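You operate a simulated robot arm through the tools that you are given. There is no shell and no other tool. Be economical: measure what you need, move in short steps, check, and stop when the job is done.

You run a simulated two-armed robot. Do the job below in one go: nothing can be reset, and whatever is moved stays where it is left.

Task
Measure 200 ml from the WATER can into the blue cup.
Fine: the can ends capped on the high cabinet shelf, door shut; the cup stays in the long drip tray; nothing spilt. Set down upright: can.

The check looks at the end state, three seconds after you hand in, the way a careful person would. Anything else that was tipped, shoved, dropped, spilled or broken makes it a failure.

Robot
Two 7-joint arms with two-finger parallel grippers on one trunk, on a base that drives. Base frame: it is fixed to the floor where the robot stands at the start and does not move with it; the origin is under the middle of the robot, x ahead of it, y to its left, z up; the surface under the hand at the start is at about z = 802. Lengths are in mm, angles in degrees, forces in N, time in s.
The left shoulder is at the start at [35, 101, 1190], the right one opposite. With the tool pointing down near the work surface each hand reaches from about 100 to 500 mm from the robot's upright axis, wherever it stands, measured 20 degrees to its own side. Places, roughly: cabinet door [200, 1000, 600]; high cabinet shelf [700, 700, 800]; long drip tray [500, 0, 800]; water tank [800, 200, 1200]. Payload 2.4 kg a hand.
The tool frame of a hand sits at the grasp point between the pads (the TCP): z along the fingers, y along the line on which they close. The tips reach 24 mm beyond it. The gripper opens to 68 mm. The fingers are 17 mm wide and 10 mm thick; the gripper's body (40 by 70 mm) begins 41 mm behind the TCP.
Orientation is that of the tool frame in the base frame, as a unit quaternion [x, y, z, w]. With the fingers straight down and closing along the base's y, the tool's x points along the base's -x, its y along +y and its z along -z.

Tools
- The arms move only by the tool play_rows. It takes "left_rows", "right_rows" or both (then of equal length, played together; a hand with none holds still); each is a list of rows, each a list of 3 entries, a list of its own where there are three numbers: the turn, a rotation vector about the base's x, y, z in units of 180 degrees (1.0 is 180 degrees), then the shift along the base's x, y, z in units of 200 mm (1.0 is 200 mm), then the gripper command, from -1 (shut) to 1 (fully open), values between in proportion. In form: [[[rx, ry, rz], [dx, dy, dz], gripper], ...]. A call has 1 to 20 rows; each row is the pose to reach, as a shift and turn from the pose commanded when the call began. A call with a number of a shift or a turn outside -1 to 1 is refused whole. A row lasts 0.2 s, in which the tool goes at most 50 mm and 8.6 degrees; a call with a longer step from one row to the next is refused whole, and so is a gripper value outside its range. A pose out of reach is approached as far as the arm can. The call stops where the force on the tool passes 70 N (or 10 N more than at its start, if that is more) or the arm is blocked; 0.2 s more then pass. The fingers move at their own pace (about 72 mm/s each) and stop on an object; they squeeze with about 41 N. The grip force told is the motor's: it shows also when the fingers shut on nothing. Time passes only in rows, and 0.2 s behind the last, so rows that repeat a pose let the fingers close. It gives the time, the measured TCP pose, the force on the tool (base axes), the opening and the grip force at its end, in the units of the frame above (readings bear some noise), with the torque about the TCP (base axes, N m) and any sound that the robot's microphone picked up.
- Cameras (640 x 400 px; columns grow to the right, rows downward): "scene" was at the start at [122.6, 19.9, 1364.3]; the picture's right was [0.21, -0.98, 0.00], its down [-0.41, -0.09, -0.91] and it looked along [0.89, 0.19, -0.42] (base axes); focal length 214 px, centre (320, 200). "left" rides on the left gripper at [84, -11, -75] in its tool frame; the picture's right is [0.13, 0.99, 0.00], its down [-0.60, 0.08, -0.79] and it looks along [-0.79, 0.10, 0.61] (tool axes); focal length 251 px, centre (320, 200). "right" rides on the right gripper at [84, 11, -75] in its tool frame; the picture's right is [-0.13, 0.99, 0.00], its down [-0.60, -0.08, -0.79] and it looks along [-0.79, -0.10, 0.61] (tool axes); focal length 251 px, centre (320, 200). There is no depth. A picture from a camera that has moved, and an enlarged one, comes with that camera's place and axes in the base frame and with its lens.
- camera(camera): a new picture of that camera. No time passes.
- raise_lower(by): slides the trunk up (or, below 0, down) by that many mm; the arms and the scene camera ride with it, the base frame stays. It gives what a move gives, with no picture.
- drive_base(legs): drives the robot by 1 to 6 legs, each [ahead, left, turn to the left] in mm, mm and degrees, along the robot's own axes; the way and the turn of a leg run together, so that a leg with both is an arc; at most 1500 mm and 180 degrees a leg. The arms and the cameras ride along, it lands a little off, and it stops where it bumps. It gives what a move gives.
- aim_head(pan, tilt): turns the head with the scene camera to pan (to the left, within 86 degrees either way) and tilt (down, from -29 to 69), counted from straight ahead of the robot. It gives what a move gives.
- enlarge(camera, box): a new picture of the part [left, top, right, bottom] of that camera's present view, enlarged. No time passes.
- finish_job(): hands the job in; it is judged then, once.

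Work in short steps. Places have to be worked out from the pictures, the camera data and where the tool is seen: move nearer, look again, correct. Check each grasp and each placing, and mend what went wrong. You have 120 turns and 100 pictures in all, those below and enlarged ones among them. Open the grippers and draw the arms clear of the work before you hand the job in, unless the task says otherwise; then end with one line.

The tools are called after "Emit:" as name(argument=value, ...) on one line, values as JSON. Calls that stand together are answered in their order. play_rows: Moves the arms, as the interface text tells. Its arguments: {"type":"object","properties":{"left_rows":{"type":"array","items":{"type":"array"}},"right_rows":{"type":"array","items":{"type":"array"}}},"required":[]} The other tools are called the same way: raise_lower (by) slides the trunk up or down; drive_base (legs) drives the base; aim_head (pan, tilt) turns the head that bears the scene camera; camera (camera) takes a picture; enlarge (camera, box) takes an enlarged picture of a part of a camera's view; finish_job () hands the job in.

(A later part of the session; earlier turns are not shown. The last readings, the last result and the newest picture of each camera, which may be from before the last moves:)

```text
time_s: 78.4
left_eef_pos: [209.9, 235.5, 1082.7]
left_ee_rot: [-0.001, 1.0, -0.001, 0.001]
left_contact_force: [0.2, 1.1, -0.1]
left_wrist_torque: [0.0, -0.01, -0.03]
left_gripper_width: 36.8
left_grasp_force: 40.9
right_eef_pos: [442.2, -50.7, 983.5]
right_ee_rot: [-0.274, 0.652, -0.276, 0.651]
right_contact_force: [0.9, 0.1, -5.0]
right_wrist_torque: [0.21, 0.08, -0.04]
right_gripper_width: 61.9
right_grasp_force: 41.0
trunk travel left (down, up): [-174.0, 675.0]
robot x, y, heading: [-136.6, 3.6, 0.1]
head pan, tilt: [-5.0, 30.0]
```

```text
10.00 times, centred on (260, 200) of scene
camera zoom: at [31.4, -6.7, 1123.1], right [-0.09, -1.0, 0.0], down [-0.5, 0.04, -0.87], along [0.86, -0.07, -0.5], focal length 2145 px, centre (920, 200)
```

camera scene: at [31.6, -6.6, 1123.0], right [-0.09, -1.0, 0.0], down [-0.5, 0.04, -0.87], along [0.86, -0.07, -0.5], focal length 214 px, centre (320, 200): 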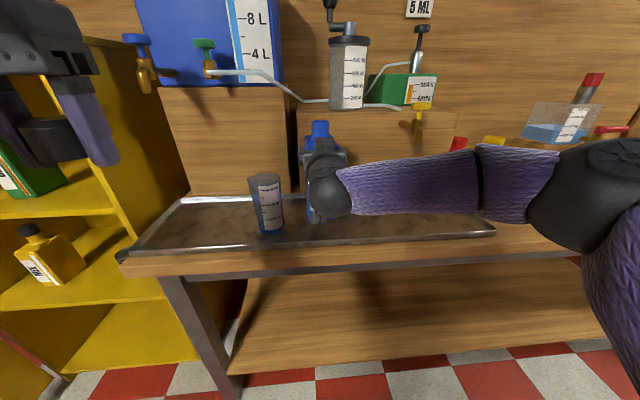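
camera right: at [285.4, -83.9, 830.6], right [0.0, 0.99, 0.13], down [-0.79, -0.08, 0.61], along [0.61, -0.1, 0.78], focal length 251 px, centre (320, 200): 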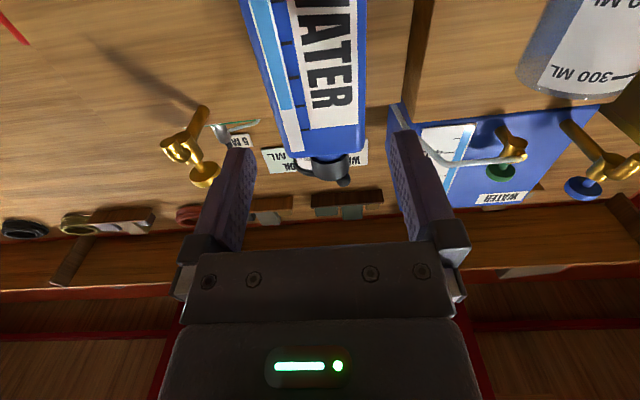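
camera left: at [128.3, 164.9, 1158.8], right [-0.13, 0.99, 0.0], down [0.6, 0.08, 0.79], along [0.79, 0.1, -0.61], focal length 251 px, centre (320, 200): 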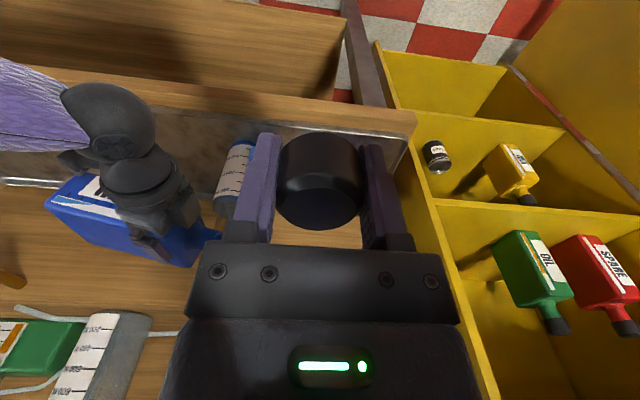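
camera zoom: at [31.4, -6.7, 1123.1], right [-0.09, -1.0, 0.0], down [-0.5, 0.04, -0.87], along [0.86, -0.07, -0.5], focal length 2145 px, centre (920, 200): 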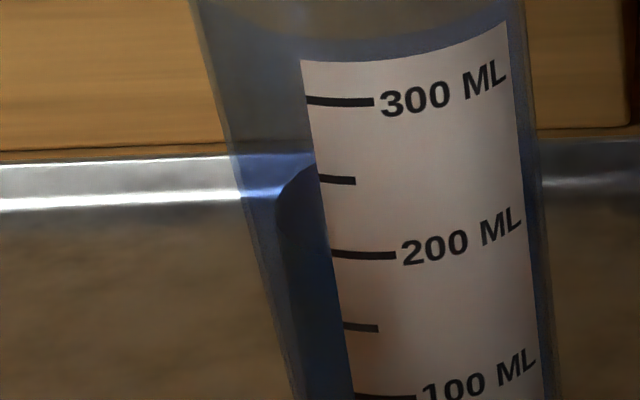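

It rose about 10 ml, to somewhere in 185–197 ml. To read it precisely I right the can, back away from the table, lower the trunk and look nearly level at the cup.

Emit:
play_rows(right_rows=[[[0.03, 0, 0], [-0.02, -0.02, 0.02], -1], [[0.07, 0, 0], [-0.06, -0.04, 0.03], -1], [[0.11, 0, 0], [-0.12, -0.04, 0.03], -1], [[0.15, 0, 0], [-0.18, -0.04, 0.03], -1], [[0.19, 0, 0], [-0.24, -0.04, 0.03], -1], [[0.22, 0, 0], [-0.3, -0.04, 0.03], -1], [[0.25, 0, 0], [-0.36, -0.04, 0.03], -1], [[0.25, 0, 0], [-0.4, -0.04, 0.03], -1], [[0.25, 0, 0], [-0.4, -0.04, 0.03], -1]])

Emit:
drive_base(legs=[[-250, 0, 0]])

Emit:
raise_lower(by=-165)

Emit:
aim_head(pan=4, tilt=10)

Emit:
camera(camera="scene")

```text
time_s: 80.4
left_eef_pos: [210.2, 234.1, 1083.1]
left_ee_rot: [-0.001, 1.0, 0.0, 0.0]
left_contact_force: [-0.4, -1.0, -0.4]
left_wrist_torque: [0.01, 0.0, -0.03]
left_gripper_width: 36.9
left_grasp_force: 41.0
right_eef_pos: [362.9, -59.5, 989.2]
right_ee_rot: [-0.003, 0.707, -0.004, 0.707]
right_contact_force: [-0.3, 0.2, -5.4]
right_wrist_torque: [0.04, 0.06, 0.01]
right_gripper_width: 61.9
right_grasp_force: 40.9
trunk travel left (down, up): [-174.0, 675.0]
robot x, y, heading: [-138.1, 2.2, 0.1]
head pan, tilt: [-5.0, 30.0]
```

```text
time_s: 82.2
left_eef_pos: [-39.4, 234.9, 1084.9]
left_ee_rot: [0.0, 1.0, 0.0, 0.0]
left_contact_force: [1.2, -0.2, 0.2]
left_wrist_torque: [-0.01, 0.01, 0.01]
left_gripper_width: 36.9
left_grasp_force: 40.5
right_eef_pos: [112.5, -58.1, 989.8]
right_ee_rot: [-0.004, 0.707, -0.005, 0.707]
right_contact_force: [0.1, -0.9, -5.6]
right_wrist_torque: [0.03, 0.06, -0.02]
right_gripper_width: 61.7
right_grasp_force: 41.3
trunk travel left (down, up): [-174.0, 675.0]
robot x, y, heading: [-391.2, 0.4, 0.2]
head pan, tilt: [-5.0, 30.0]
```

```text
time_s: 84.1
left_eef_pos: [17.4, 234.6, 865.6]
left_ee_rot: [-0.001, 0.996, -0.001, -0.085]
left_contact_force: [0.0, 0.1, -0.2]
left_wrist_torque: [-0.03, 0.01, -0.02]
left_gripper_width: 36.9
left_grasp_force: 41.2
right_eef_pos: [113.4, -57.8, 824.6]
right_ee_rot: [-0.003, 0.707, -0.004, 0.707]
right_contact_force: [0.3, 0.4, -6.1]
right_wrist_torque: [-0.02, 0.07, 0.01]
right_gripper_width: 62.0
right_grasp_force: 40.2
trunk travel left (down, up): [-9.0, 840.0]
robot x, y, heading: [-391.5, 1.9, 0.2]
head pan, tilt: [-5.0, 30.0]
```

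```text
time_s: 84.9
left_eef_pos: [18.2, 235.2, 865.7]
left_ee_rot: [0.0, 0.996, -0.001, -0.085]
left_contact_force: [0.9, 0.3, 0.1]
left_wrist_torque: [-0.03, -0.01, 0.0]
left_gripper_width: 37.2
left_grasp_force: 41.0
right_eef_pos: [113.2, -58.6, 824.5]
right_ee_rot: [-0.004, 0.708, -0.004, 0.707]
right_contact_force: [-0.6, -0.2, -5.4]
right_wrist_torque: [0.0, 0.1, 0.02]
right_gripper_width: 61.9
right_grasp_force: 41.0
trunk travel left (down, up): [-9.0, 840.0]
robot x, y, heading: [-388.1, -1.9, 0.5]
head pan, tilt: [4.0, 10.0]
```

```text
44 pictures are left
camera scene: at [-159.4, 7.6, 983.9], right [0.07, -1.0, 0.0], down [-0.17, -0.01, -0.98], along [0.98, 0.07, -0.18], focal length 214 px, centre (320, 200)
```

scene: 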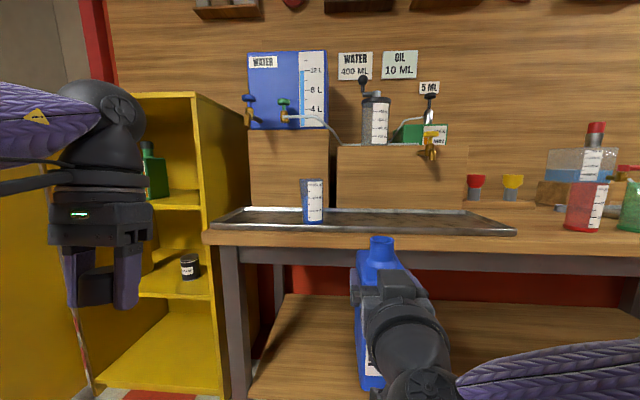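

Emit:
enlarge(camera="scene", box=[293, 172, 333, 230])

```text
6.90 times, centred on (313, 201) of scene
camera zoom: at [-159.4, 7.6, 983.9], right [0.07, -1.0, 0.0], down [-0.17, -0.01, -0.98], along [0.98, 0.07, -0.18], focal length 1479 px, centre (368, 193)
```

zoom: 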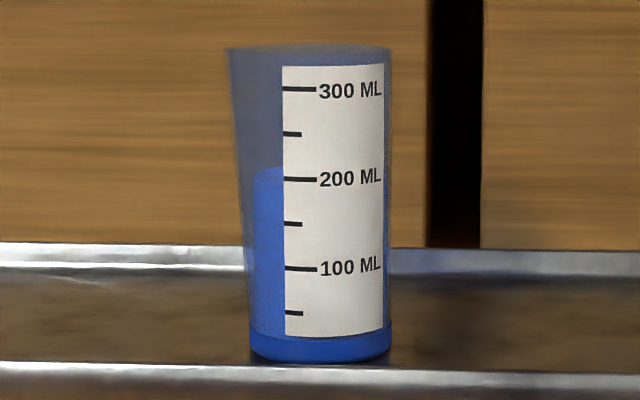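

A clear level view. One tighter zoom at the 200 mark.

Emit:
enlarge(camera="scene", box=[304, 190, 320, 210])

```text
16.00 times, centred on (312, 200) of scene
camera zoom: at [-159.4, 7.6, 983.9], right [0.07, -1.0, 0.0], down [-0.17, -0.01, -0.98], along [0.98, 0.07, -0.18], focal length 3432 px, centre (448, 200)
```

zoom: 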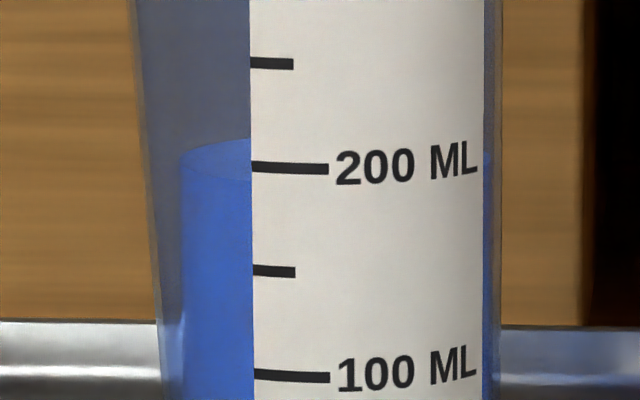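

Level reads about 192 ml. I repeat the same short top-up once more for about 8 ml: trunk up, drive back in.

Emit:
raise_lower(by=165)

Emit:
drive_base(legs=[[250, 0, 0]])

Emit:
aim_head(pan=-5, tilt=30)

Emit:
camera(camera="scene")

```text
time_s: 86.8
left_eef_pos: [18.3, 234.6, 1030.3]
left_ee_rot: [-0.002, 0.996, -0.001, -0.085]
left_contact_force: [-1.0, 0.0, -1.6]
left_wrist_torque: [0.01, 0.03, 0.0]
left_gripper_width: 37.2
left_grasp_force: 41.1
right_eef_pos: [114.0, -58.3, 989.2]
right_ee_rot: [-0.003, 0.708, -0.005, 0.706]
right_contact_force: [0.6, -0.1, -5.6]
right_wrist_torque: [-0.01, 0.07, -0.02]
right_gripper_width: 61.9
right_grasp_force: 41.0
trunk travel left (down, up): [-174.0, 675.0]
robot x, y, heading: [-391.7, 0.3, 0.1]
head pan, tilt: [4.0, 10.0]
```

```text
time_s: 88.6
left_eef_pos: [269.8, 234.0, 1030.5]
left_ee_rot: [-0.001, 0.996, -0.001, -0.085]
left_contact_force: [0.6, 0.6, 0.0]
left_wrist_torque: [0.02, 0.02, -0.01]
left_gripper_width: 37.2
left_grasp_force: 41.3
right_eef_pos: [365.0, -56.8, 988.3]
right_ee_rot: [-0.004, 0.708, -0.005, 0.707]
right_contact_force: [-0.3, 0.5, -5.8]
right_wrist_torque: [0.04, 0.03, 0.0]
right_gripper_width: 61.7
right_grasp_force: 41.3
trunk travel left (down, up): [-174.0, 675.0]
robot x, y, heading: [-137.3, -0.9, 0.1]
head pan, tilt: [4.0, 10.0]
```

```text
time_s: 89.5
left_eef_pos: [269.5, 235.2, 1030.4]
left_ee_rot: [-0.002, 0.996, 0.0, -0.085]
left_contact_force: [-0.4, -0.5, -0.5]
left_wrist_torque: [0.0, 0.01, -0.04]
left_gripper_width: 37.0
left_grasp_force: 41.5
right_eef_pos: [363.8, -57.5, 988.7]
right_ee_rot: [-0.003, 0.708, -0.005, 0.706]
right_contact_force: [-0.6, -0.1, -6.2]
right_wrist_torque: [0.0, 0.1, -0.02]
right_gripper_width: 61.7
right_grasp_force: 40.9
trunk travel left (down, up): [-174.0, 675.0]
robot x, y, heading: [-138.1, 0.7, 0.1]
head pan, tilt: [-5.0, 30.0]
```

```text
41 pictures are left
camera scene: at [33.3, -6.0, 1123.1], right [-0.08, -1.0, 0.0], down [-0.5, 0.04, -0.87], along [0.86, -0.07, -0.5], focal length 214 px, centre (320, 200)
```

scene: 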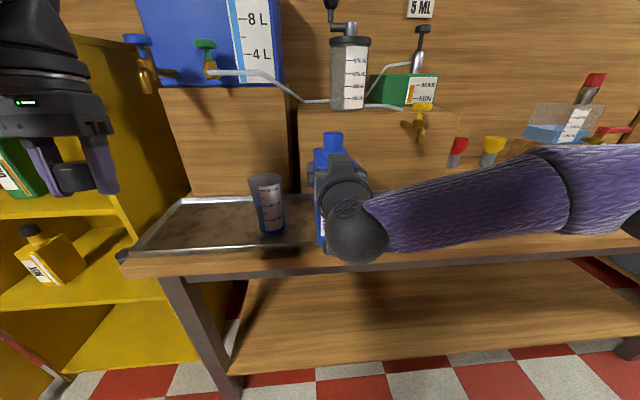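

Positions are back as before. I go in over the cup, tilting to about 71°.

Emit:
play_rows(right_rows=[[[-0.03, 0, 0], [0.08, 0, -0.02], -1], [[-0.06, 0, 0], [0.16, 0, -0.025], -1], [[-0.1, 0, 0], [0.24, 0, -0.025], -1], [[-0.14, 0, 0], [0.32, 0, -0.025], -1], [[-0.18, 0, 0], [0.37, 0, -0.025], -1], [[-0.22, 0, 0], [0.39, 0.05, -0.025], -1], [[-0.25, 0, 0], [0.39, 0.12, -0.025], -1], [[-0.25, 0, 0], [0.39, 0.2, -0.025], -1], [[-0.25, 0, 0], [0.39, 0.27, -0.025], -1], [[-0.25, 0, 0], [0.39, 0.32, -0.025], -1], [[-0.25, 0, 0], [0.39, 0.335, -0.025], -1], [[-0.28, 0, 0], [0.39, 0.335, -0.025], -1], [[-0.31, 0, 0], [0.39, 0.335, -0.025], -1], [[-0.34, 0, 0], [0.39, 0.335, -0.025], -1], [[-0.37, 0, 0], [0.39, 0.335, -0.025], -1], [[-0.39, 0, 0], [0.39, 0.335, -0.025], -1], [[-0.39, 0, 0], [0.39, 0.335, -0.025], -1]])

Emit:
enlarge(camera="scene", box=[200, 100, 360, 250])

```text
time_s: 93.0
left_eef_pos: [269.6, 235.6, 1031.2]
left_ee_rot: [-0.001, 0.996, -0.001, -0.086]
left_contact_force: [0.8, 0.2, -0.5]
left_wrist_torque: [0.0, 0.0, 0.04]
left_gripper_width: 36.5
left_grasp_force: 41.3
right_eef_pos: [441.9, 9.6, 984.0]
right_ee_rot: [-0.41, 0.576, -0.411, 0.576]
right_contact_force: [0.0, 0.2, -6.0]
right_wrist_torque: [0.3, 0.05, -0.02]
right_gripper_width: 61.9
right_grasp_force: 40.9
trunk travel left (down, up): [-174.0, 675.0]
robot x, y, heading: [-137.4, 1.6, 0.3]
head pan, tilt: [-5.0, 30.0]
```

```text
2.67 times, centred on (280, 175) of scene
camera zoom: at [33.3, -6.0, 1123.0], right [-0.08, -1.0, 0.0], down [-0.5, 0.04, -0.87], along [0.86, -0.07, -0.5], focal length 572 px, centre (427, 267)
```

zoom: 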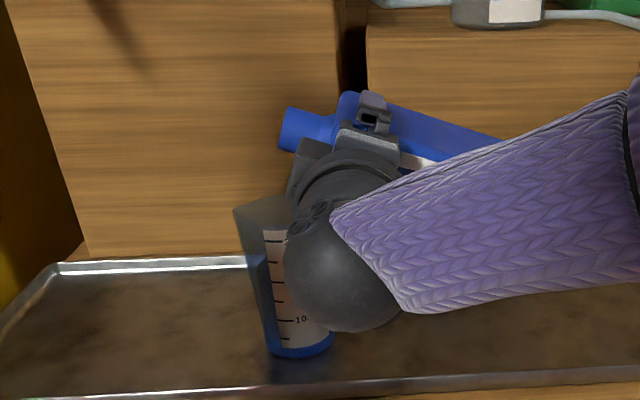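

Same pose as before (mouth over the cup). Now the same short dip and back.

Emit:
play_rows(right_rows=[[[-0.04, 0, 0], [0, 0, 0], -1], [[-0.08, 0, 0], [0, 0, 0], -1], [[-0.08, 0, 0], [0, 0, 0], -1], [[-0.08, 0, 0], [0, 0, 0], -1], [[-0.08, 0, 0], [0, 0, 0], -1], [[-0.04, 0, 0], [0, 0, 0], -1], [[0, 0, 0], [0, 0, 0], -1], [[0, 0, 0], [0, 0, 0], -1], [[0.03, 0, 0], [0, 0, 0], -1], [[0.06, 0, 0], [0, 0, 0], -1], [[0.09, 0, 0], [0, 0, 0], -1], [[0.12, 0, 0], [0, 0, 0], -1], [[0.14, 0, 0], [0, -0.06, 0], -1], [[0.14, 0, 0], [0, -0.14, 0], -1], [[0.14, 0, 0], [0, -0.22, 0], -1], [[0.14, 0, 0], [0, -0.28, 0], -1], [[0.14, 0, 0], [0, -0.335, 0], -1]])

Emit:
enlarge(camera="scene", box=[244, 180, 276, 220])

```text
time_s: 96.7
left_eef_pos: [270.0, 236.8, 1030.6]
left_ee_rot: [-0.002, 0.996, -0.002, -0.085]
left_contact_force: [-0.9, -0.9, -0.3]
left_wrist_torque: [-0.01, 0.0, 0.01]
left_gripper_width: 37.0
left_grasp_force: 41.0
right_eef_pos: [442.2, -59.2, 984.0]
right_ee_rot: [-0.275, 0.652, -0.274, 0.651]
right_contact_force: [0.5, -0.1, -5.7]
right_wrist_torque: [0.23, 0.04, 0.02]
right_gripper_width: 62.2
right_grasp_force: 41.0
trunk travel left (down, up): [-174.0, 675.0]
robot x, y, heading: [-138.7, -0.2, 0.2]
head pan, tilt: [-5.0, 30.0]
```

```text
10.00 times, centred on (260, 200) of scene
camera zoom: at [33.3, -6.0, 1123.0], right [-0.08, -1.0, 0.0], down [-0.5, 0.04, -0.87], along [0.86, -0.07, -0.5], focal length 2145 px, centre (920, 200)
```

zoom: 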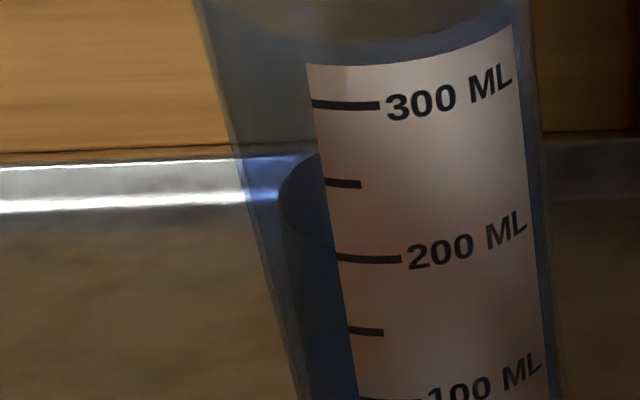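

Level now reads close to 200 (≈200–204 ml). I right the can and draw it back, and straighten the left hand (it had been pushed 10° askew while lowered).

Emit:
play_rows(left_rows=[[[0, -0.01, 0], [0, 0, 0.06], -1], [[0, -0.03, 0], [-0.06, 0, 0.12], -1], [[0, -0.0543, 0], [-0.12, 0, 0.18], -1], [[0, -0.0543, 0], [-0.2, 0, 0.24], -1], [[0, -0.0543, 0], [-0.28, 0, 0.26], -1], [[0, -0.0543, 0], [-0.29, 0, 0.26], -1], [[0, -0.0543, 0], [-0.29, 0, 0.26], -1], [[0, -0.0543, 0], [-0.29, 0, 0.26], -1], [[0, -0.0543, 0], [-0.29, 0, 0.26], -1], [[0, -0.0543, 0], [-0.29, 0, 0.26], -1], [[0, -0.0543, 0], [-0.29, 0, 0.26], -1], [[0, -0.0543, 0], [-0.29, 0, 0.26], -1], [[0, -0.0543, 0], [-0.29, 0, 0.26], -1], [[0, -0.0543, 0], [-0.29, 0, 0.26], -1], [[0, -0.0543, 0], [-0.29, 0, 0.26], -1], [[0, -0.0543, 0], [-0.29, 0, 0.26], -1]], right_rows=[[[0.03, 0, 0], [0, 0, 0.01], -1], [[0.07, 0, 0], [-0.02, 0, 0.01], -1], [[0.11, 0, 0], [-0.06, 0, 0.01], -1], [[0.15, 0, 0], [-0.12, 0, 0.01], -1], [[0.19, 0, 0], [-0.2, 0, 0.01], -1], [[0.22, 0, 0], [-0.28, 0, 0.01], -1], [[0.253, 0, 0], [-0.36, 0, 0.01], -1], [[0.253, 0, 0], [-0.44, 0, 0.01], -1], [[0.253, 0, 0], [-0.52, 0, 0.01], -1], [[0.253, 0, 0], [-0.61, 0, 0.01], -1], [[0.253, 0, 0], [-0.7, 0.08, 0.01], -1], [[0.253, 0, 0], [-0.78, 0.17, 0.01], -1], [[0.253, 0, 0], [-0.85, 0.27, 0.01], -1], [[0.253, 0, 0], [-0.895, 0.37, 0.01], -1], [[0.253, 0, 0], [-0.895, 0.46, 0.01], -1], [[0.253, 0, 0], [-0.895, 0.47, 0.01], -1]])

Emit:
camera(camera="scene")

```text
time_s: 100.0
left_eef_pos: [211.1, 235.9, 1084.4]
left_ee_rot: [-0.002, 1.0, 0.0, 0.0]
left_contact_force: [0.5, -0.9, 0.0]
left_wrist_torque: [0.0, 0.0, 0.02]
left_gripper_width: 36.6
left_grasp_force: 41.0
right_eef_pos: [264.5, 37.5, 986.4]
right_ee_rot: [-0.001, 0.708, -0.002, 0.706]
right_contact_force: [0.4, 1.0, -5.8]
right_wrist_torque: [-0.03, 0.07, 0.01]
right_gripper_width: 62.1
right_grasp_force: 41.2
trunk travel left (down, up): [-174.0, 675.0]
robot x, y, heading: [-135.9, -4.7, 0.2]
head pan, tilt: [-5.0, 30.0]
```

```text
38 pictures are left
camera scene: at [33.1, -5.8, 1123.1], right [-0.08, -1.0, 0.0], down [-0.5, 0.04, -0.87], along [0.86, -0.07, -0.5], focal length 214 px, centre (320, 200)
```

scene: 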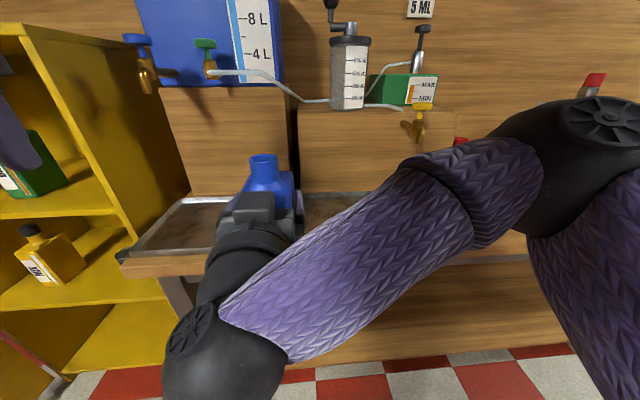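

The can is back at the capping spot. I bring the cap over at x≈211 first.

Emit:
play_rows(left_rows=[[[0, 0, 0], [0, -0.15, 0], -1], [[0, 0, 0], [0, -0.33, 0], -1], [[0, 0, 0], [0, -0.5, 0], -1], [[0, 0, 0], [0, -0.67, 0], -1], [[0, 0, 0], [0, -0.82, 0], -1], [[0, 0, 0], [0, -0.93, -0.02], -1], [[0, 0, 0], [0, -0.99, -0.02], -1], [[0, 0, 0], [0, -0.99, -0.02], -1]])

Emit:
play_rows(left_rows=[[[0, 0, 0], [0.1, 0, 0], -1], [[0, 0, 0], [0.2, 0, -0.01], -1], [[0, 0, 0], [0.3, 0, -0.025], -1], [[0, 0, 0], [0.3, 0, -0.025], -1]])

Emit:
enlarge(camera="scene", box=[180, 60, 340, 220])

Emit:
camera(camera="left")

```text
time_s: 101.8
left_eef_pos: [212.2, 37.6, 1079.7]
left_ee_rot: [-0.001, 1.0, -0.001, 0.001]
left_contact_force: [-0.4, 0.2, -0.1]
left_wrist_torque: [0.01, -0.02, 0.01]
left_gripper_width: 37.1
left_grasp_force: 41.2
right_eef_pos: [264.4, 38.9, 984.6]
right_ee_rot: [-0.001, 0.708, -0.002, 0.706]
right_contact_force: [0.1, 0.7, -5.3]
right_wrist_torque: [-0.02, 0.08, -0.02]
right_gripper_width: 61.7
right_grasp_force: 40.4
trunk travel left (down, up): [-174.0, 675.0]
robot x, y, heading: [-140.9, -0.9, -0.1]
head pan, tilt: [-5.0, 30.0]
```

```text
time_s: 102.8
left_eef_pos: [268.6, 39.5, 1073.2]
left_ee_rot: [-0.005, 1.0, -0.002, -0.011]
left_contact_force: [0.0, 0.4, -0.1]
left_wrist_torque: [0.01, 0.0, -0.05]
left_gripper_width: 37.0
left_grasp_force: 40.8
left hand out of reach, approached as far as the arm can: row 3
right_eef_pos: [264.6, 38.7, 986.3]
right_ee_rot: [-0.001, 0.708, -0.001, 0.707]
right_contact_force: [-0.3, -0.5, -5.6]
right_wrist_torque: [-0.02, 0.08, 0.03]
right_gripper_width: 62.0
right_grasp_force: 41.4
trunk travel left (down, up): [-174.0, 675.0]
robot x, y, heading: [-140.0, 0.0, 0.2]
head pan, tilt: [-5.0, 30.0]
```

```text
2.50 times, centred on (260, 140) of scene
camera zoom: at [33.2, -6.1, 1123.1], right [-0.08, -1.0, 0.0], down [-0.5, 0.04, -0.87], along [0.86, -0.07, -0.5], focal length 536 px, centre (470, 350)
```

zoom: 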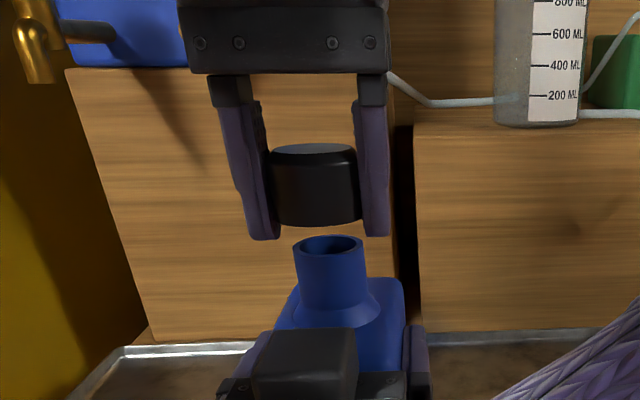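

```text
36 pictures are left
camera left: at [185.6, 27.7, 1149.2], right [-0.14, 0.99, 0.0], down [0.62, 0.08, 0.78], along [0.77, 0.11, -0.63], focal length 251 px, centre (320, 200)
```

left: 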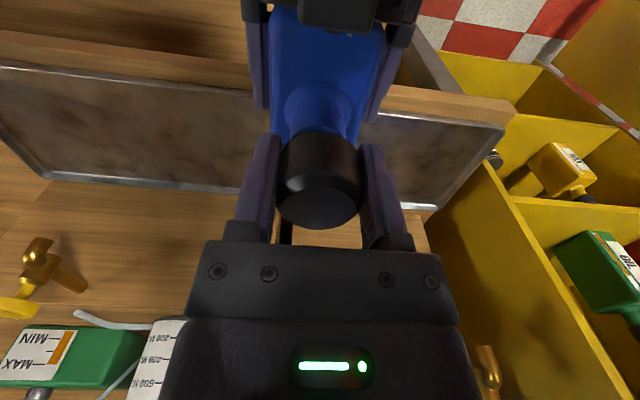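

Cap is about 2 mm off to +y and the wrist 1° tilted at this reach; I correct while lowering 8 mm, then check.

Emit:
play_rows(left_rows=[[[0, -0.004, 0], [0.008, -0.005, -0.02], -1], [[0, -0.007, 0], [0.014, -0.009, -0.04], -1], [[0, -0.007, 0], [0.014, -0.009, -0.04], -1]])

Emit:
enlarge(camera="scene", box=[215, 80, 305, 170])

```text
time_s: 103.7
left_eef_pos: [275.8, 35.9, 1065.9]
left_ee_rot: [-0.001, 1.0, -0.001, 0.01]
left_contact_force: [0.8, -0.6, -0.7]
left_wrist_torque: [-0.04, -0.03, 0.01]
left_gripper_width: 36.9
left_grasp_force: 40.5
right_eef_pos: [264.4, 39.0, 987.1]
right_ee_rot: [-0.001, 0.708, -0.001, 0.707]
right_contact_force: [-0.4, 0.8, -5.9]
right_wrist_torque: [-0.01, 0.06, -0.01]
right_gripper_width: 61.9
right_grasp_force: 40.8
trunk travel left (down, up): [-174.0, 675.0]
robot x, y, heading: [-135.0, 2.3, 0.1]
head pan, tilt: [-5.0, 30.0]
```

```text
4.44 times, centred on (260, 125) of scene
camera zoom: at [33.1, -6.0, 1123.1], right [-0.08, -1.0, 0.0], down [-0.5, 0.04, -0.87], along [0.86, -0.07, -0.5], focal length 953 px, centre (587, 533)
```

zoom: 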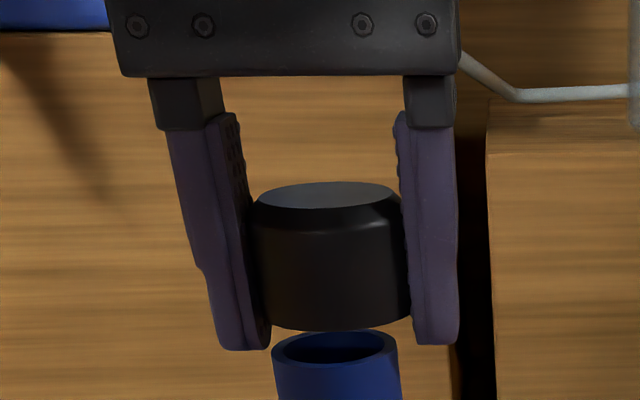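

Slight overcorrection: I bring x back 4 mm, y +1, level the wrist, then lower onto the neck.

Emit:
play_rows(left_rows=[[[0, 0.0064, 0], [-0.018, 0.005, 0], -1], [[0, 0.0064, 0], [-0.02, 0.006, -0.01], -1], [[0, 0.0064, 0], [-0.02, 0.006, -0.025], -1], [[0, 0.0064, 0], [-0.02, 0.006, -0.035], -1], [[0, 0.0064, 0], [-0.02, 0.006, -0.045], -1], [[0, 0.0064, 0], [-0.02, 0.006, -0.045], -1]])

Emit:
enlarge(camera="scene", box=[215, 80, 305, 170])

```text
time_s: 105.0
left_eef_pos: [271.1, 37.6, 1056.7]
left_ee_rot: [-0.001, 1.0, 0.0, 0.001]
left_contact_force: [-0.3, 0.9, 2.1]
left_wrist_torque: [-0.01, -0.04, 0.0]
left_gripper_width: 36.9
left_grasp_force: 40.9
right_eef_pos: [263.5, 38.5, 986.9]
right_ee_rot: [-0.001, 0.708, -0.002, 0.706]
right_contact_force: [0.2, -1.1, -8.1]
right_wrist_torque: [0.07, 0.09, 0.0]
right_gripper_width: 61.7
right_grasp_force: 40.9
trunk travel left (down, up): [-174.0, 675.0]
robot x, y, heading: [-140.5, -1.1, 0.0]
head pan, tilt: [-5.0, 30.0]
```

```text
4.44 times, centred on (260, 125) of scene
camera zoom: at [33.2, -6.0, 1123.1], right [-0.08, -1.0, 0.0], down [-0.5, 0.04, -0.87], along [0.86, -0.07, -0.5], focal length 953 px, centre (587, 533)
```

zoom: 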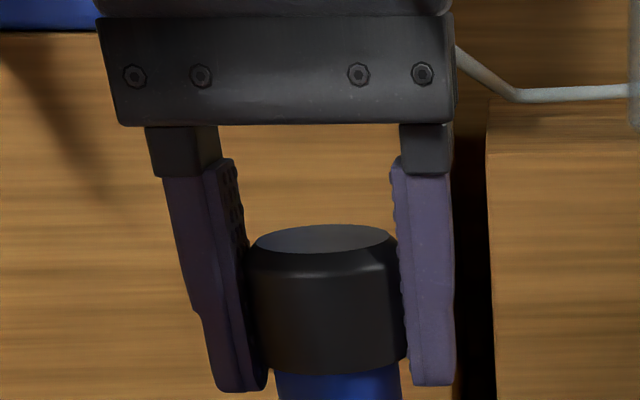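

Contact has begun (about 2 N). I press down a few mm more until it snaps.

Emit:
play_rows(left_rows=[[[0, 0, 0], [0, 0.003, -0.006], -1], [[0, 0, 0], [0, 0.003, -0.012], -1], [[0, 0, 0], [0, 0.003, -0.018], -1], [[0, 0, 0], [0, 0.003, -0.018], -1]])

```text
time_s: 106.0
left_eef_pos: [270.6, 38.0, 1052.8]
left_ee_rot: [-0.002, 1.0, -0.001, 0.001]
left_contact_force: [1.0, -0.4, 23.8]
left_wrist_torque: [0.01, -0.1, 0.01]
left_gripper_width: 36.9
left_grasp_force: 41.4
right_eef_pos: [263.5, 38.4, 985.6]
right_ee_rot: [-0.001, 0.708, -0.003, 0.706]
right_contact_force: [0.5, 1.8, -29.1]
right_wrist_torque: [-0.11, 0.21, 0.03]
right_gripper_width: 61.7
right_grasp_force: 41.0
trunk travel left (down, up): [-174.0, 675.0]
robot x, y, heading: [-135.7, 2.8, 0.1]
head pan, tilt: [-5.0, 30.0]
```

24 N of push, cap seated. I ease off slightly and open the fingers, listening for a snap.

Emit:
play_rows(left_rows=[[[0, 0, 0], [0, 0, 0.006], -1], [[0, 0, 0], [0, 0, 0.006], -0.2], [[0, 0, 0], [0, 0, 0.006], 0.4], [[0, 0, 0], [0, 0, 0.006], 0.6], [[0, 0, 0], [0, 0, 0.006], 0.6]])

Emit:
enlarge(camera="scene", box=[195, 80, 325, 200])

```text
time_s: 107.2
left_eef_pos: [271.0, 37.5, 1054.5]
left_ee_rot: [-0.002, 1.0, -0.001, 0.001]
left_contact_force: [-0.3, 0.5, -0.1]
left_wrist_torque: [-0.01, 0.0, 0.01]
left_gripper_width: 54.4
left_grasp_force: 0.1
right_eef_pos: [263.7, 38.4, 986.1]
right_ee_rot: [-0.001, 0.708, -0.002, 0.706]
right_contact_force: [0.5, 0.1, -6.3]
right_wrist_torque: [0.0, 0.05, -0.04]
right_gripper_width: 62.2
right_grasp_force: 41.2
trunk travel left (down, up): [-174.0, 675.0]
robot x, y, heading: [-137.4, 3.1, 0.3]
head pan, tilt: [-5.0, 30.0]
heard: snap
```

```text
3.33 times, centred on (260, 140) of scene
camera zoom: at [33.1, -6.0, 1123.1], right [-0.08, -1.0, 0.0], down [-0.5, 0.04, -0.87], along [0.86, -0.07, -0.5], focal length 715 px, centre (520, 400)
```

zoom: 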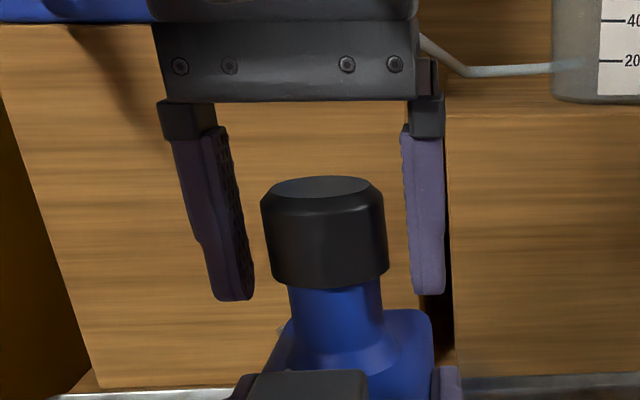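

"Snap" on release: the cap is latched on. I move the left hand away and look toward the cabinet.

Emit:
play_rows(left_rows=[[[0, 0, 0], [-0.1, 0, 0.05], 0.6], [[0, 0, 0], [-0.25, 0, 0.1], 0.6], [[0, 0, 0], [-0.35, 0.1, 0.1], 0.6], [[0, 0, 0], [-0.4, 0.3, 0.1], 0.6], [[0, 0, 0], [-0.4, 0.5, 0.1], 0.6], [[0, 0, 0], [-0.4, 0.7, 0.1], 0.6], [[0, 0, 0], [-0.4, 0.7, 0.1], 0.6]])

Emit:
aim_head(pan=50, tilt=15)

Emit:
camera(camera="scene")

```text
time_s: 108.8
left_eef_pos: [191.6, 179.4, 1074.4]
left_ee_rot: [-0.001, 1.0, 0.0, 0.0]
left_contact_force: [0.1, -0.6, 0.6]
left_wrist_torque: [-0.02, 0.01, -0.02]
left_gripper_width: 54.5
left_grasp_force: 0.0
right_eef_pos: [264.3, 37.8, 985.8]
right_ee_rot: [-0.001, 0.708, -0.001, 0.707]
right_contact_force: [-0.7, 0.5, -5.9]
right_wrist_torque: [0.0, 0.07, 0.01]
right_gripper_width: 62.1
right_grasp_force: 40.7
trunk travel left (down, up): [-174.0, 675.0]
robot x, y, heading: [-137.1, -0.1, 0.2]
head pan, tilt: [-5.0, 30.0]
```

```text
time_s: 110.1
left_eef_pos: [189.5, 177.0, 1073.7]
left_ee_rot: [-0.002, 1.0, -0.001, 0.001]
left_contact_force: [0.9, 0.0, 0.5]
left_wrist_torque: [-0.02, 0.0, 0.01]
left_gripper_width: 54.2
left_grasp_force: 0.0
right_eef_pos: [264.1, 38.1, 986.2]
right_ee_rot: [-0.001, 0.708, -0.001, 0.707]
right_contact_force: [1.0, 0.0, -5.5]
right_wrist_torque: [0.04, 0.05, 0.0]
right_gripper_width: 61.8
right_grasp_force: 41.0
trunk travel left (down, up): [-174.0, 675.0]
robot x, y, heading: [-136.5, -0.3, 0.3]
head pan, tilt: [50.0, 15.0]
```

```text
32 pictures are left
camera scene: at [2.9, 73.4, 1147.3], right [0.77, -0.64, 0.0], down [-0.17, -0.2, -0.97], along [0.62, 0.74, -0.26], focal length 214 px, centre (320, 200)
```

scene: 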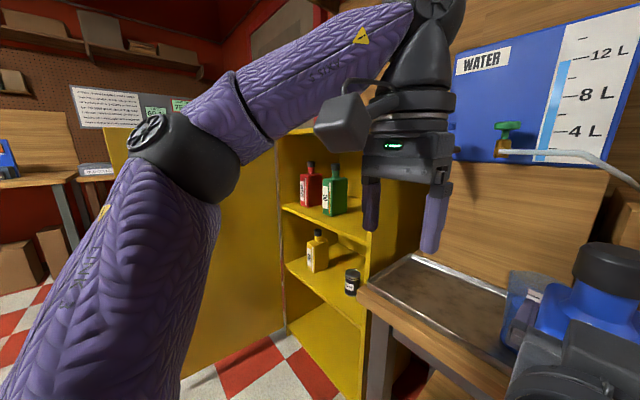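

Rough survey: shelf with the red/green cans at z≈811, front edge x≈549, inner width y≈480–1060; free space around y≈600. I back up to get a wider look at cabinet and door before driving over.

Emit:
drive_base(legs=[[-300, 0, 0]])

Emit:
aim_head(pan=30, tilt=12)

Emit:
camera(camera="scene")

```text
time_s: 112.1
left_eef_pos: [-108.0, 176.0, 1074.3]
left_ee_rot: [-0.002, 1.0, 0.0, 0.0]
left_contact_force: [-0.1, 0.9, 0.5]
left_wrist_torque: [0.04, 0.03, -0.01]
left_gripper_width: 54.3
left_grasp_force: 0.1
right_eef_pos: [-34.4, 37.8, 985.7]
right_ee_rot: [0.001, 0.708, -0.003, 0.706]
right_contact_force: [0.8, -0.5, -5.8]
right_wrist_torque: [0.01, 0.09, -0.03]
right_gripper_width: 61.7
right_grasp_force: 41.3
trunk travel left (down, up): [-174.0, 675.0]
robot x, y, heading: [-440.5, -3.8, 0.0]
head pan, tilt: [50.0, 15.0]
```

```text
time_s: 113.0
left_eef_pos: [-108.0, 176.3, 1074.2]
left_ee_rot: [0.0, 1.0, -0.001, 0.001]
left_contact_force: [0.2, -0.7, -0.1]
left_wrist_torque: [0.03, -0.02, -0.05]
left_gripper_width: 54.4
left_grasp_force: 0.1
right_eef_pos: [-36.4, 35.7, 986.3]
right_ee_rot: [-0.001, 0.708, -0.002, 0.706]
right_contact_force: [-0.1, 0.1, -5.6]
right_wrist_torque: [0.04, 0.04, -0.03]
right_gripper_width: 61.9
right_grasp_force: 40.7
trunk travel left (down, up): [-174.0, 675.0]
robot x, y, heading: [-440.2, -0.1, 0.1]
head pan, tilt: [30.0, 12.0]
```

```text
31 pictures are left
camera scene: at [-276.7, 47.6, 1152.2], right [0.5, -0.86, 0.0], down [-0.18, -0.1, -0.98], along [0.85, 0.49, -0.21], focal length 214 px, centre (320, 200)
```

scene: 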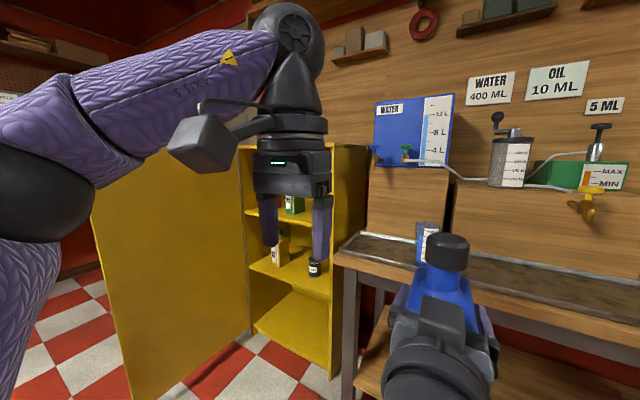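

Door hinge about (549, 1031), free edge about (−80, 970). Left elbow reaches about 350 mm left of the robot, so I stop at y≈520 and look again.

Emit:
drive_base(legs=[[0, 520, 0], [150, 0, 0]])

Emit:
aim_head(pan=5, tilt=12)

Emit:
camera(camera="scene")

```text
time_s: 117.0
left_eef_pos: [36.4, 704.4, 1074.2]
left_ee_rot: [-0.003, 1.0, -0.001, 0.001]
left_contact_force: [0.7, 0.0, -0.2]
left_wrist_torque: [-0.01, -0.03, 0.0]
left_gripper_width: 54.3
left_grasp_force: 0.0
right_eef_pos: [109.8, 565.0, 987.1]
right_ee_rot: [-0.002, 0.708, -0.001, 0.706]
right_contact_force: [0.6, -0.5, -5.3]
right_wrist_torque: [0.03, 0.06, 0.0]
right_gripper_width: 62.1
right_grasp_force: 40.8
trunk travel left (down, up): [-174.0, 675.0]
robot x, y, heading: [-297.5, 526.5, 0.2]
head pan, tilt: [30.0, 12.0]
```

```text
time_s: 117.9
left_eef_pos: [36.1, 703.8, 1075.5]
left_ee_rot: [-0.003, 1.0, -0.001, 0.001]
left_contact_force: [0.2, -0.4, -0.7]
left_wrist_torque: [0.03, 0.0, 0.04]
left_gripper_width: 54.4
left_grasp_force: 0.1
right_eef_pos: [109.5, 564.6, 986.5]
right_ee_rot: [0.0, 0.708, -0.001, 0.707]
right_contact_force: [-0.4, 0.8, -4.7]
right_wrist_torque: [0.0, 0.07, -0.02]
right_gripper_width: 61.7
right_grasp_force: 41.1
trunk travel left (down, up): [-174.0, 675.0]
robot x, y, heading: [-291.6, 529.2, 0.4]
head pan, tilt: [5.0, 12.0]
```

```text
30 pictures are left
camera scene: at [-118.7, 536.5, 1152.2], right [0.09, -1.0, 0.0], down [-0.21, -0.02, -0.98], along [0.97, 0.09, -0.21], focal length 214 px, centre (320, 200)
```

scene: 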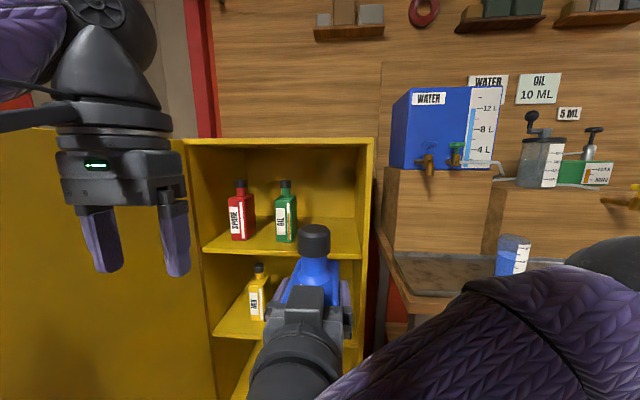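

Clear view: free shelf spot around y≈575 between green can (y≥694) and right wall (y≈460). I extend the arm forward 200 mm here in free space, so the elbow stays away from the bench, then look.

Emit:
play_rows(right_rows=[[[0, 0, 0], [0.05, 0, 0], -1], [[0, 0, 0], [0.15, 0.0, 0], -1], [[0, 0, 0], [0.25, 0.01, 0], -1], [[0, 0, 0], [0.36, 0.02, 0], -1], [[0, 0, 0], [0.47, 0.03, 0], -1], [[0, 0, 0], [0.58, 0.04, 0], -1], [[0, 0, 0], [0.69, 0.05, 0], -1], [[0, 0, 0], [0.8, 0.05, 0], -1], [[0, 0, 0], [0.9, 0.05, 0], -1], [[0, 0, 0], [0.97, 0.05, 0], -1], [[0, 0, 0], [1.0, 0.05, 0], -1], [[0, 0, 0], [1.0, 0.05, 0], -1]])

Emit:
camera(camera="scene")

```text
time_s: 120.5
left_eef_pos: [35.5, 704.8, 1074.5]
left_ee_rot: [-0.002, 1.0, -0.001, 0.001]
left_contact_force: [-0.1, -0.9, 0.5]
left_wrist_torque: [-0.01, 0.02, 0.0]
left_gripper_width: 54.4
left_grasp_force: 0.1
right_eef_pos: [309.6, 575.2, 985.6]
right_ee_rot: [-0.002, 0.708, 0.0, 0.706]
right_contact_force: [-0.5, -0.2, -6.2]
right_wrist_torque: [0.02, 0.04, 0.0]
right_gripper_width: 61.8
right_grasp_force: 41.0
trunk travel left (down, up): [-174.0, 675.0]
robot x, y, heading: [-292.6, 524.6, 0.6]
head pan, tilt: [5.0, 12.0]
```

```text
29 pictures are left
camera scene: at [-118.5, 536.5, 1152.1], right [0.09, -1.0, 0.0], down [-0.21, -0.02, -0.98], along [0.97, 0.09, -0.21], focal length 214 px, centre (320, 200)
```

scene: 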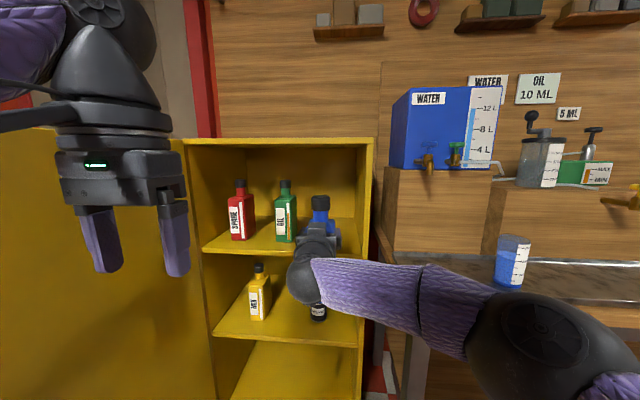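

Arm straightened; elbow should pass above the bench corner with clearance. I drive forward 190 mm and check.

Emit:
drive_base(legs=[[190, 0, 0]])

Emit:
aim_head(pan=-15, tilt=25)

Emit:
camera(camera="scene")

```text
time_s: 122.0
left_eef_pos: [226.2, 705.4, 1074.5]
left_ee_rot: [-0.003, 1.0, 0.0, 0.001]
left_contact_force: [-0.1, -0.4, 0.1]
left_wrist_torque: [0.02, -0.01, 0.0]
left_gripper_width: 54.5
left_grasp_force: 0.0
right_eef_pos: [501.0, 576.7, 985.7]
right_ee_rot: [-0.001, 0.708, 0.0, 0.707]
right_contact_force: [0.2, -1.0, -5.4]
right_wrist_torque: [0.01, 0.04, -0.01]
right_gripper_width: 62.1
right_grasp_force: 41.1
trunk travel left (down, up): [-174.0, 675.0]
robot x, y, heading: [-102.4, 529.6, 0.5]
head pan, tilt: [5.0, 12.0]
```

```text
time_s: 122.9
left_eef_pos: [226.2, 704.2, 1074.9]
left_ee_rot: [-0.002, 1.0, -0.001, 0.001]
left_contact_force: [-0.7, 0.2, -0.7]
left_wrist_torque: [-0.01, -0.03, 0.02]
left_gripper_width: 54.4
left_grasp_force: 0.0
right_eef_pos: [499.8, 575.7, 985.5]
right_ee_rot: [-0.001, 0.708, 0.0, 0.706]
right_contact_force: [0.9, 0.2, -6.0]
right_wrist_torque: [0.0, 0.05, 0.0]
right_gripper_width: 61.7
right_grasp_force: 40.4
trunk travel left (down, up): [-174.0, 675.0]
robot x, y, heading: [-101.8, 525.9, 0.4]
head pan, tilt: [-15.0, 25.0]
```

```text
28 pictures are left
camera scene: at [68.0, 505.4, 1131.1], right [-0.25, -0.97, 0.0], down [-0.41, 0.11, -0.91], along [0.88, -0.23, -0.42], focal length 214 px, centre (320, 200)
```

scene: 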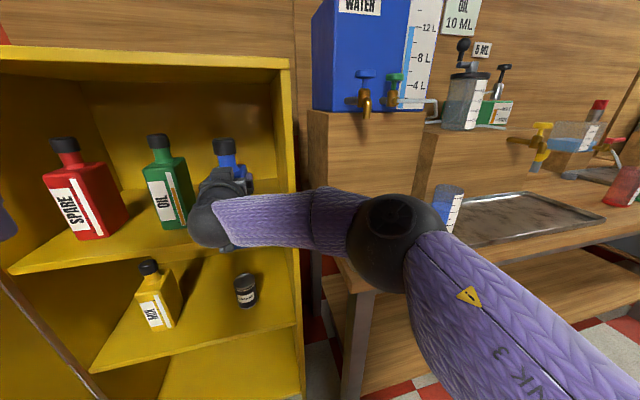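

Elbow clears the bench and the block. I drive in the last 125 mm, then check height over the shelf.

Emit:
drive_base(legs=[[125, 0, 0]])

Emit:
aim_head(pan=15, tilt=25)

Emit:
camera(camera="scene")

```text
time_s: 124.1
left_eef_pos: [353.8, 705.4, 1075.4]
left_ee_rot: [-0.002, 1.0, -0.001, 0.0]
left_contact_force: [0.1, 0.3, 0.6]
left_wrist_torque: [0.04, 0.0, 0.02]
left_gripper_width: 54.3
left_grasp_force: 0.0
right_eef_pos: [627.4, 574.9, 985.9]
right_ee_rot: [-0.002, 0.708, 0.0, 0.706]
right_contact_force: [0.0, 0.5, -5.8]
right_wrist_torque: [-0.04, 0.09, 0.0]
right_gripper_width: 62.2
right_grasp_force: 41.0
trunk travel left (down, up): [-174.0, 675.0]
robot x, y, heading: [21.8, 527.1, 0.3]
head pan, tilt: [-15.0, 25.0]
```

```text
time_s: 125.1
left_eef_pos: [353.1, 705.0, 1076.2]
left_ee_rot: [-0.002, 1.0, -0.001, 0.0]
left_contact_force: [-0.1, 1.3, -0.1]
left_wrist_torque: [0.01, 0.0, 0.01]
left_gripper_width: 54.2
left_grasp_force: 0.1
right_eef_pos: [627.7, 575.3, 984.8]
right_ee_rot: [-0.002, 0.708, -0.001, 0.706]
right_contact_force: [-0.4, 0.6, -6.0]
right_wrist_torque: [0.0, 0.08, -0.02]
right_gripper_width: 62.0
right_grasp_force: 41.3
trunk travel left (down, up): [-174.0, 675.0]
robot x, y, heading: [22.9, 525.1, 0.4]
head pan, tilt: [15.0, 25.0]
```

```text
27 pictures are left
camera scene: at [194.5, 553.5, 1131.0], right [0.26, -0.96, 0.0], down [-0.41, -0.11, -0.91], along [0.87, 0.24, -0.42], focal length 214 px, centre (320, 200)
```

scene: 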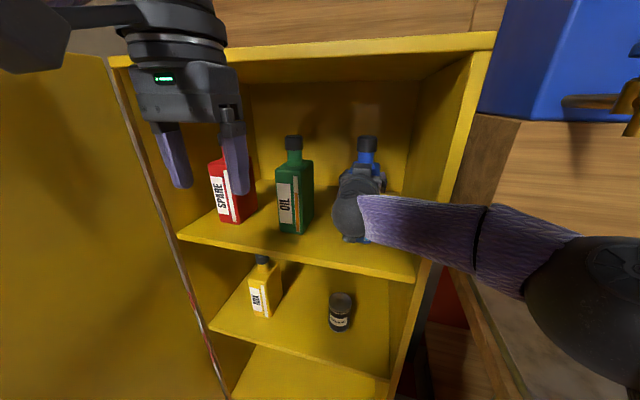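

The can is inside over the shelf. I lower 28 mm.

Emit:
play_rows(right_rows=[[[0, 0, 0], [0, 0, -0.04], -1], [[0, 0, 0], [0, 0, -0.08], -1], [[0, 0, 0], [0, 0, -0.11], -1], [[0, 0, 0], [0, 0, -0.14], -1], [[0, 0, 0], [0, 0, -0.14], -1]])

Emit:
enlarge(camera="scene", box=[260, 120, 440, 290])

```text
time_s: 126.3
left_eef_pos: [350.9, 706.1, 1076.2]
left_ee_rot: [-0.002, 1.0, 0.0, 0.002]
left_contact_force: [-0.4, 0.6, 0.5]
left_wrist_torque: [0.0, 0.02, -0.02]
left_gripper_width: 54.4
left_grasp_force: 0.0
right_eef_pos: [624.5, 575.8, 960.1]
right_ee_rot: [0.0, 0.707, -0.001, 0.708]
right_contact_force: [-2.3, 2.9, 29.5]
right_wrist_torque: [0.43, 0.14, 0.09]
right_gripper_width: 61.8
right_grasp_force: 40.8
trunk travel left (down, up): [-174.0, 675.0]
robot x, y, heading: [27.6, 528.7, 0.6]
head pan, tilt: [15.0, 25.0]
```

```text
2.35 times, centred on (350, 205) of scene
camera zoom: at [191.3, 553.6, 1131.7], right [0.26, -0.96, 0.0], down [-0.41, -0.11, -0.91], along [0.88, 0.24, -0.42], focal length 505 px, centre (249, 188)
```

zoom: 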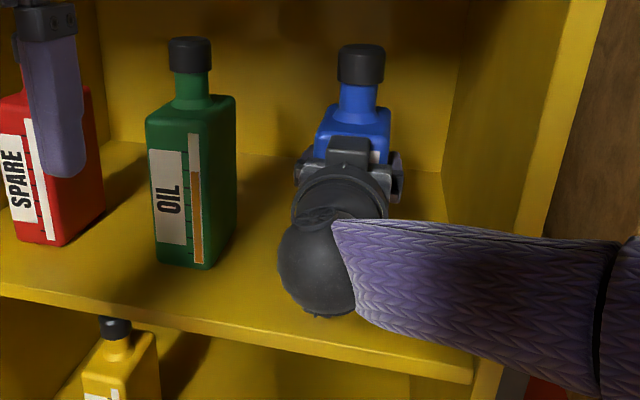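

Firm contact at TCP z≈960 with little torque: the can's base is on the shelf. I ease off 2 mm and open.

Emit:
play_rows(right_rows=[[[0, 0, 0], [0, 0, 0.01], -1], [[0, 0, 0], [0, 0, 0.01], -1]])

Emit:
play_rows(right_rows=[[[0, 0, 0], [0, 0, 0], 0.85], [[0, 0, 0], [0, 0, 0], 1], [[0, 0, 0], [0, 0, 0], 1]])

Emit:
enlarge(camera="scene", box=[260, 120, 440, 290])

```text
time_s: 126.9
left_eef_pos: [352.0, 705.1, 1076.6]
left_ee_rot: [-0.002, 1.0, -0.001, 0.002]
left_contact_force: [-0.3, 1.2, 0.5]
left_wrist_torque: [0.03, 0.0, 0.02]
left_gripper_width: 54.5
left_grasp_force: 0.0
right_eef_pos: [625.6, 575.4, 960.9]
right_ee_rot: [-0.003, 0.708, 0.0, 0.706]
right_contact_force: [-6.9, -1.4, 12.6]
right_wrist_torque: [0.12, -0.25, 0.02]
right_gripper_width: 61.8
right_grasp_force: 41.2
trunk travel left (down, up): [-174.0, 675.0]
robot x, y, heading: [20.4, 528.1, 0.1]
head pan, tilt: [15.0, 25.0]
```

```text
time_s: 127.7
left_eef_pos: [353.0, 704.7, 1074.7]
left_ee_rot: [-0.002, 1.0, -0.001, 0.0]
left_contact_force: [-0.8, -1.3, -0.3]
left_wrist_torque: [-0.02, 0.02, 0.01]
left_gripper_width: 54.4
left_grasp_force: 0.0
right_eef_pos: [627.7, 577.2, 959.9]
right_ee_rot: [0.0, 0.708, -0.002, 0.706]
right_contact_force: [0.8, -0.4, 0.0]
right_wrist_torque: [0.03, -0.01, -0.02]
right_gripper_width: 67.9
right_grasp_force: 0.0
trunk travel left (down, up): [-174.0, 675.0]
robot x, y, heading: [26.8, 529.0, 0.2]
head pan, tilt: [15.0, 25.0]
```

```text
2.35 times, centred on (350, 205) of scene
camera zoom: at [194.1, 553.6, 1131.1], right [0.26, -0.96, 0.0], down [-0.41, -0.11, -0.91], along [0.87, 0.24, -0.42], focal length 505 px, centre (249, 188)
```

zoom: 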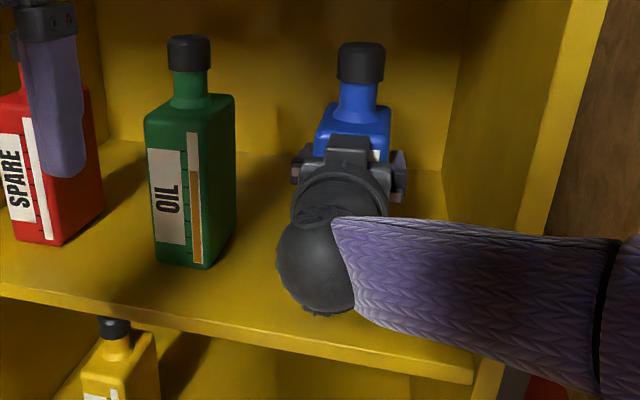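

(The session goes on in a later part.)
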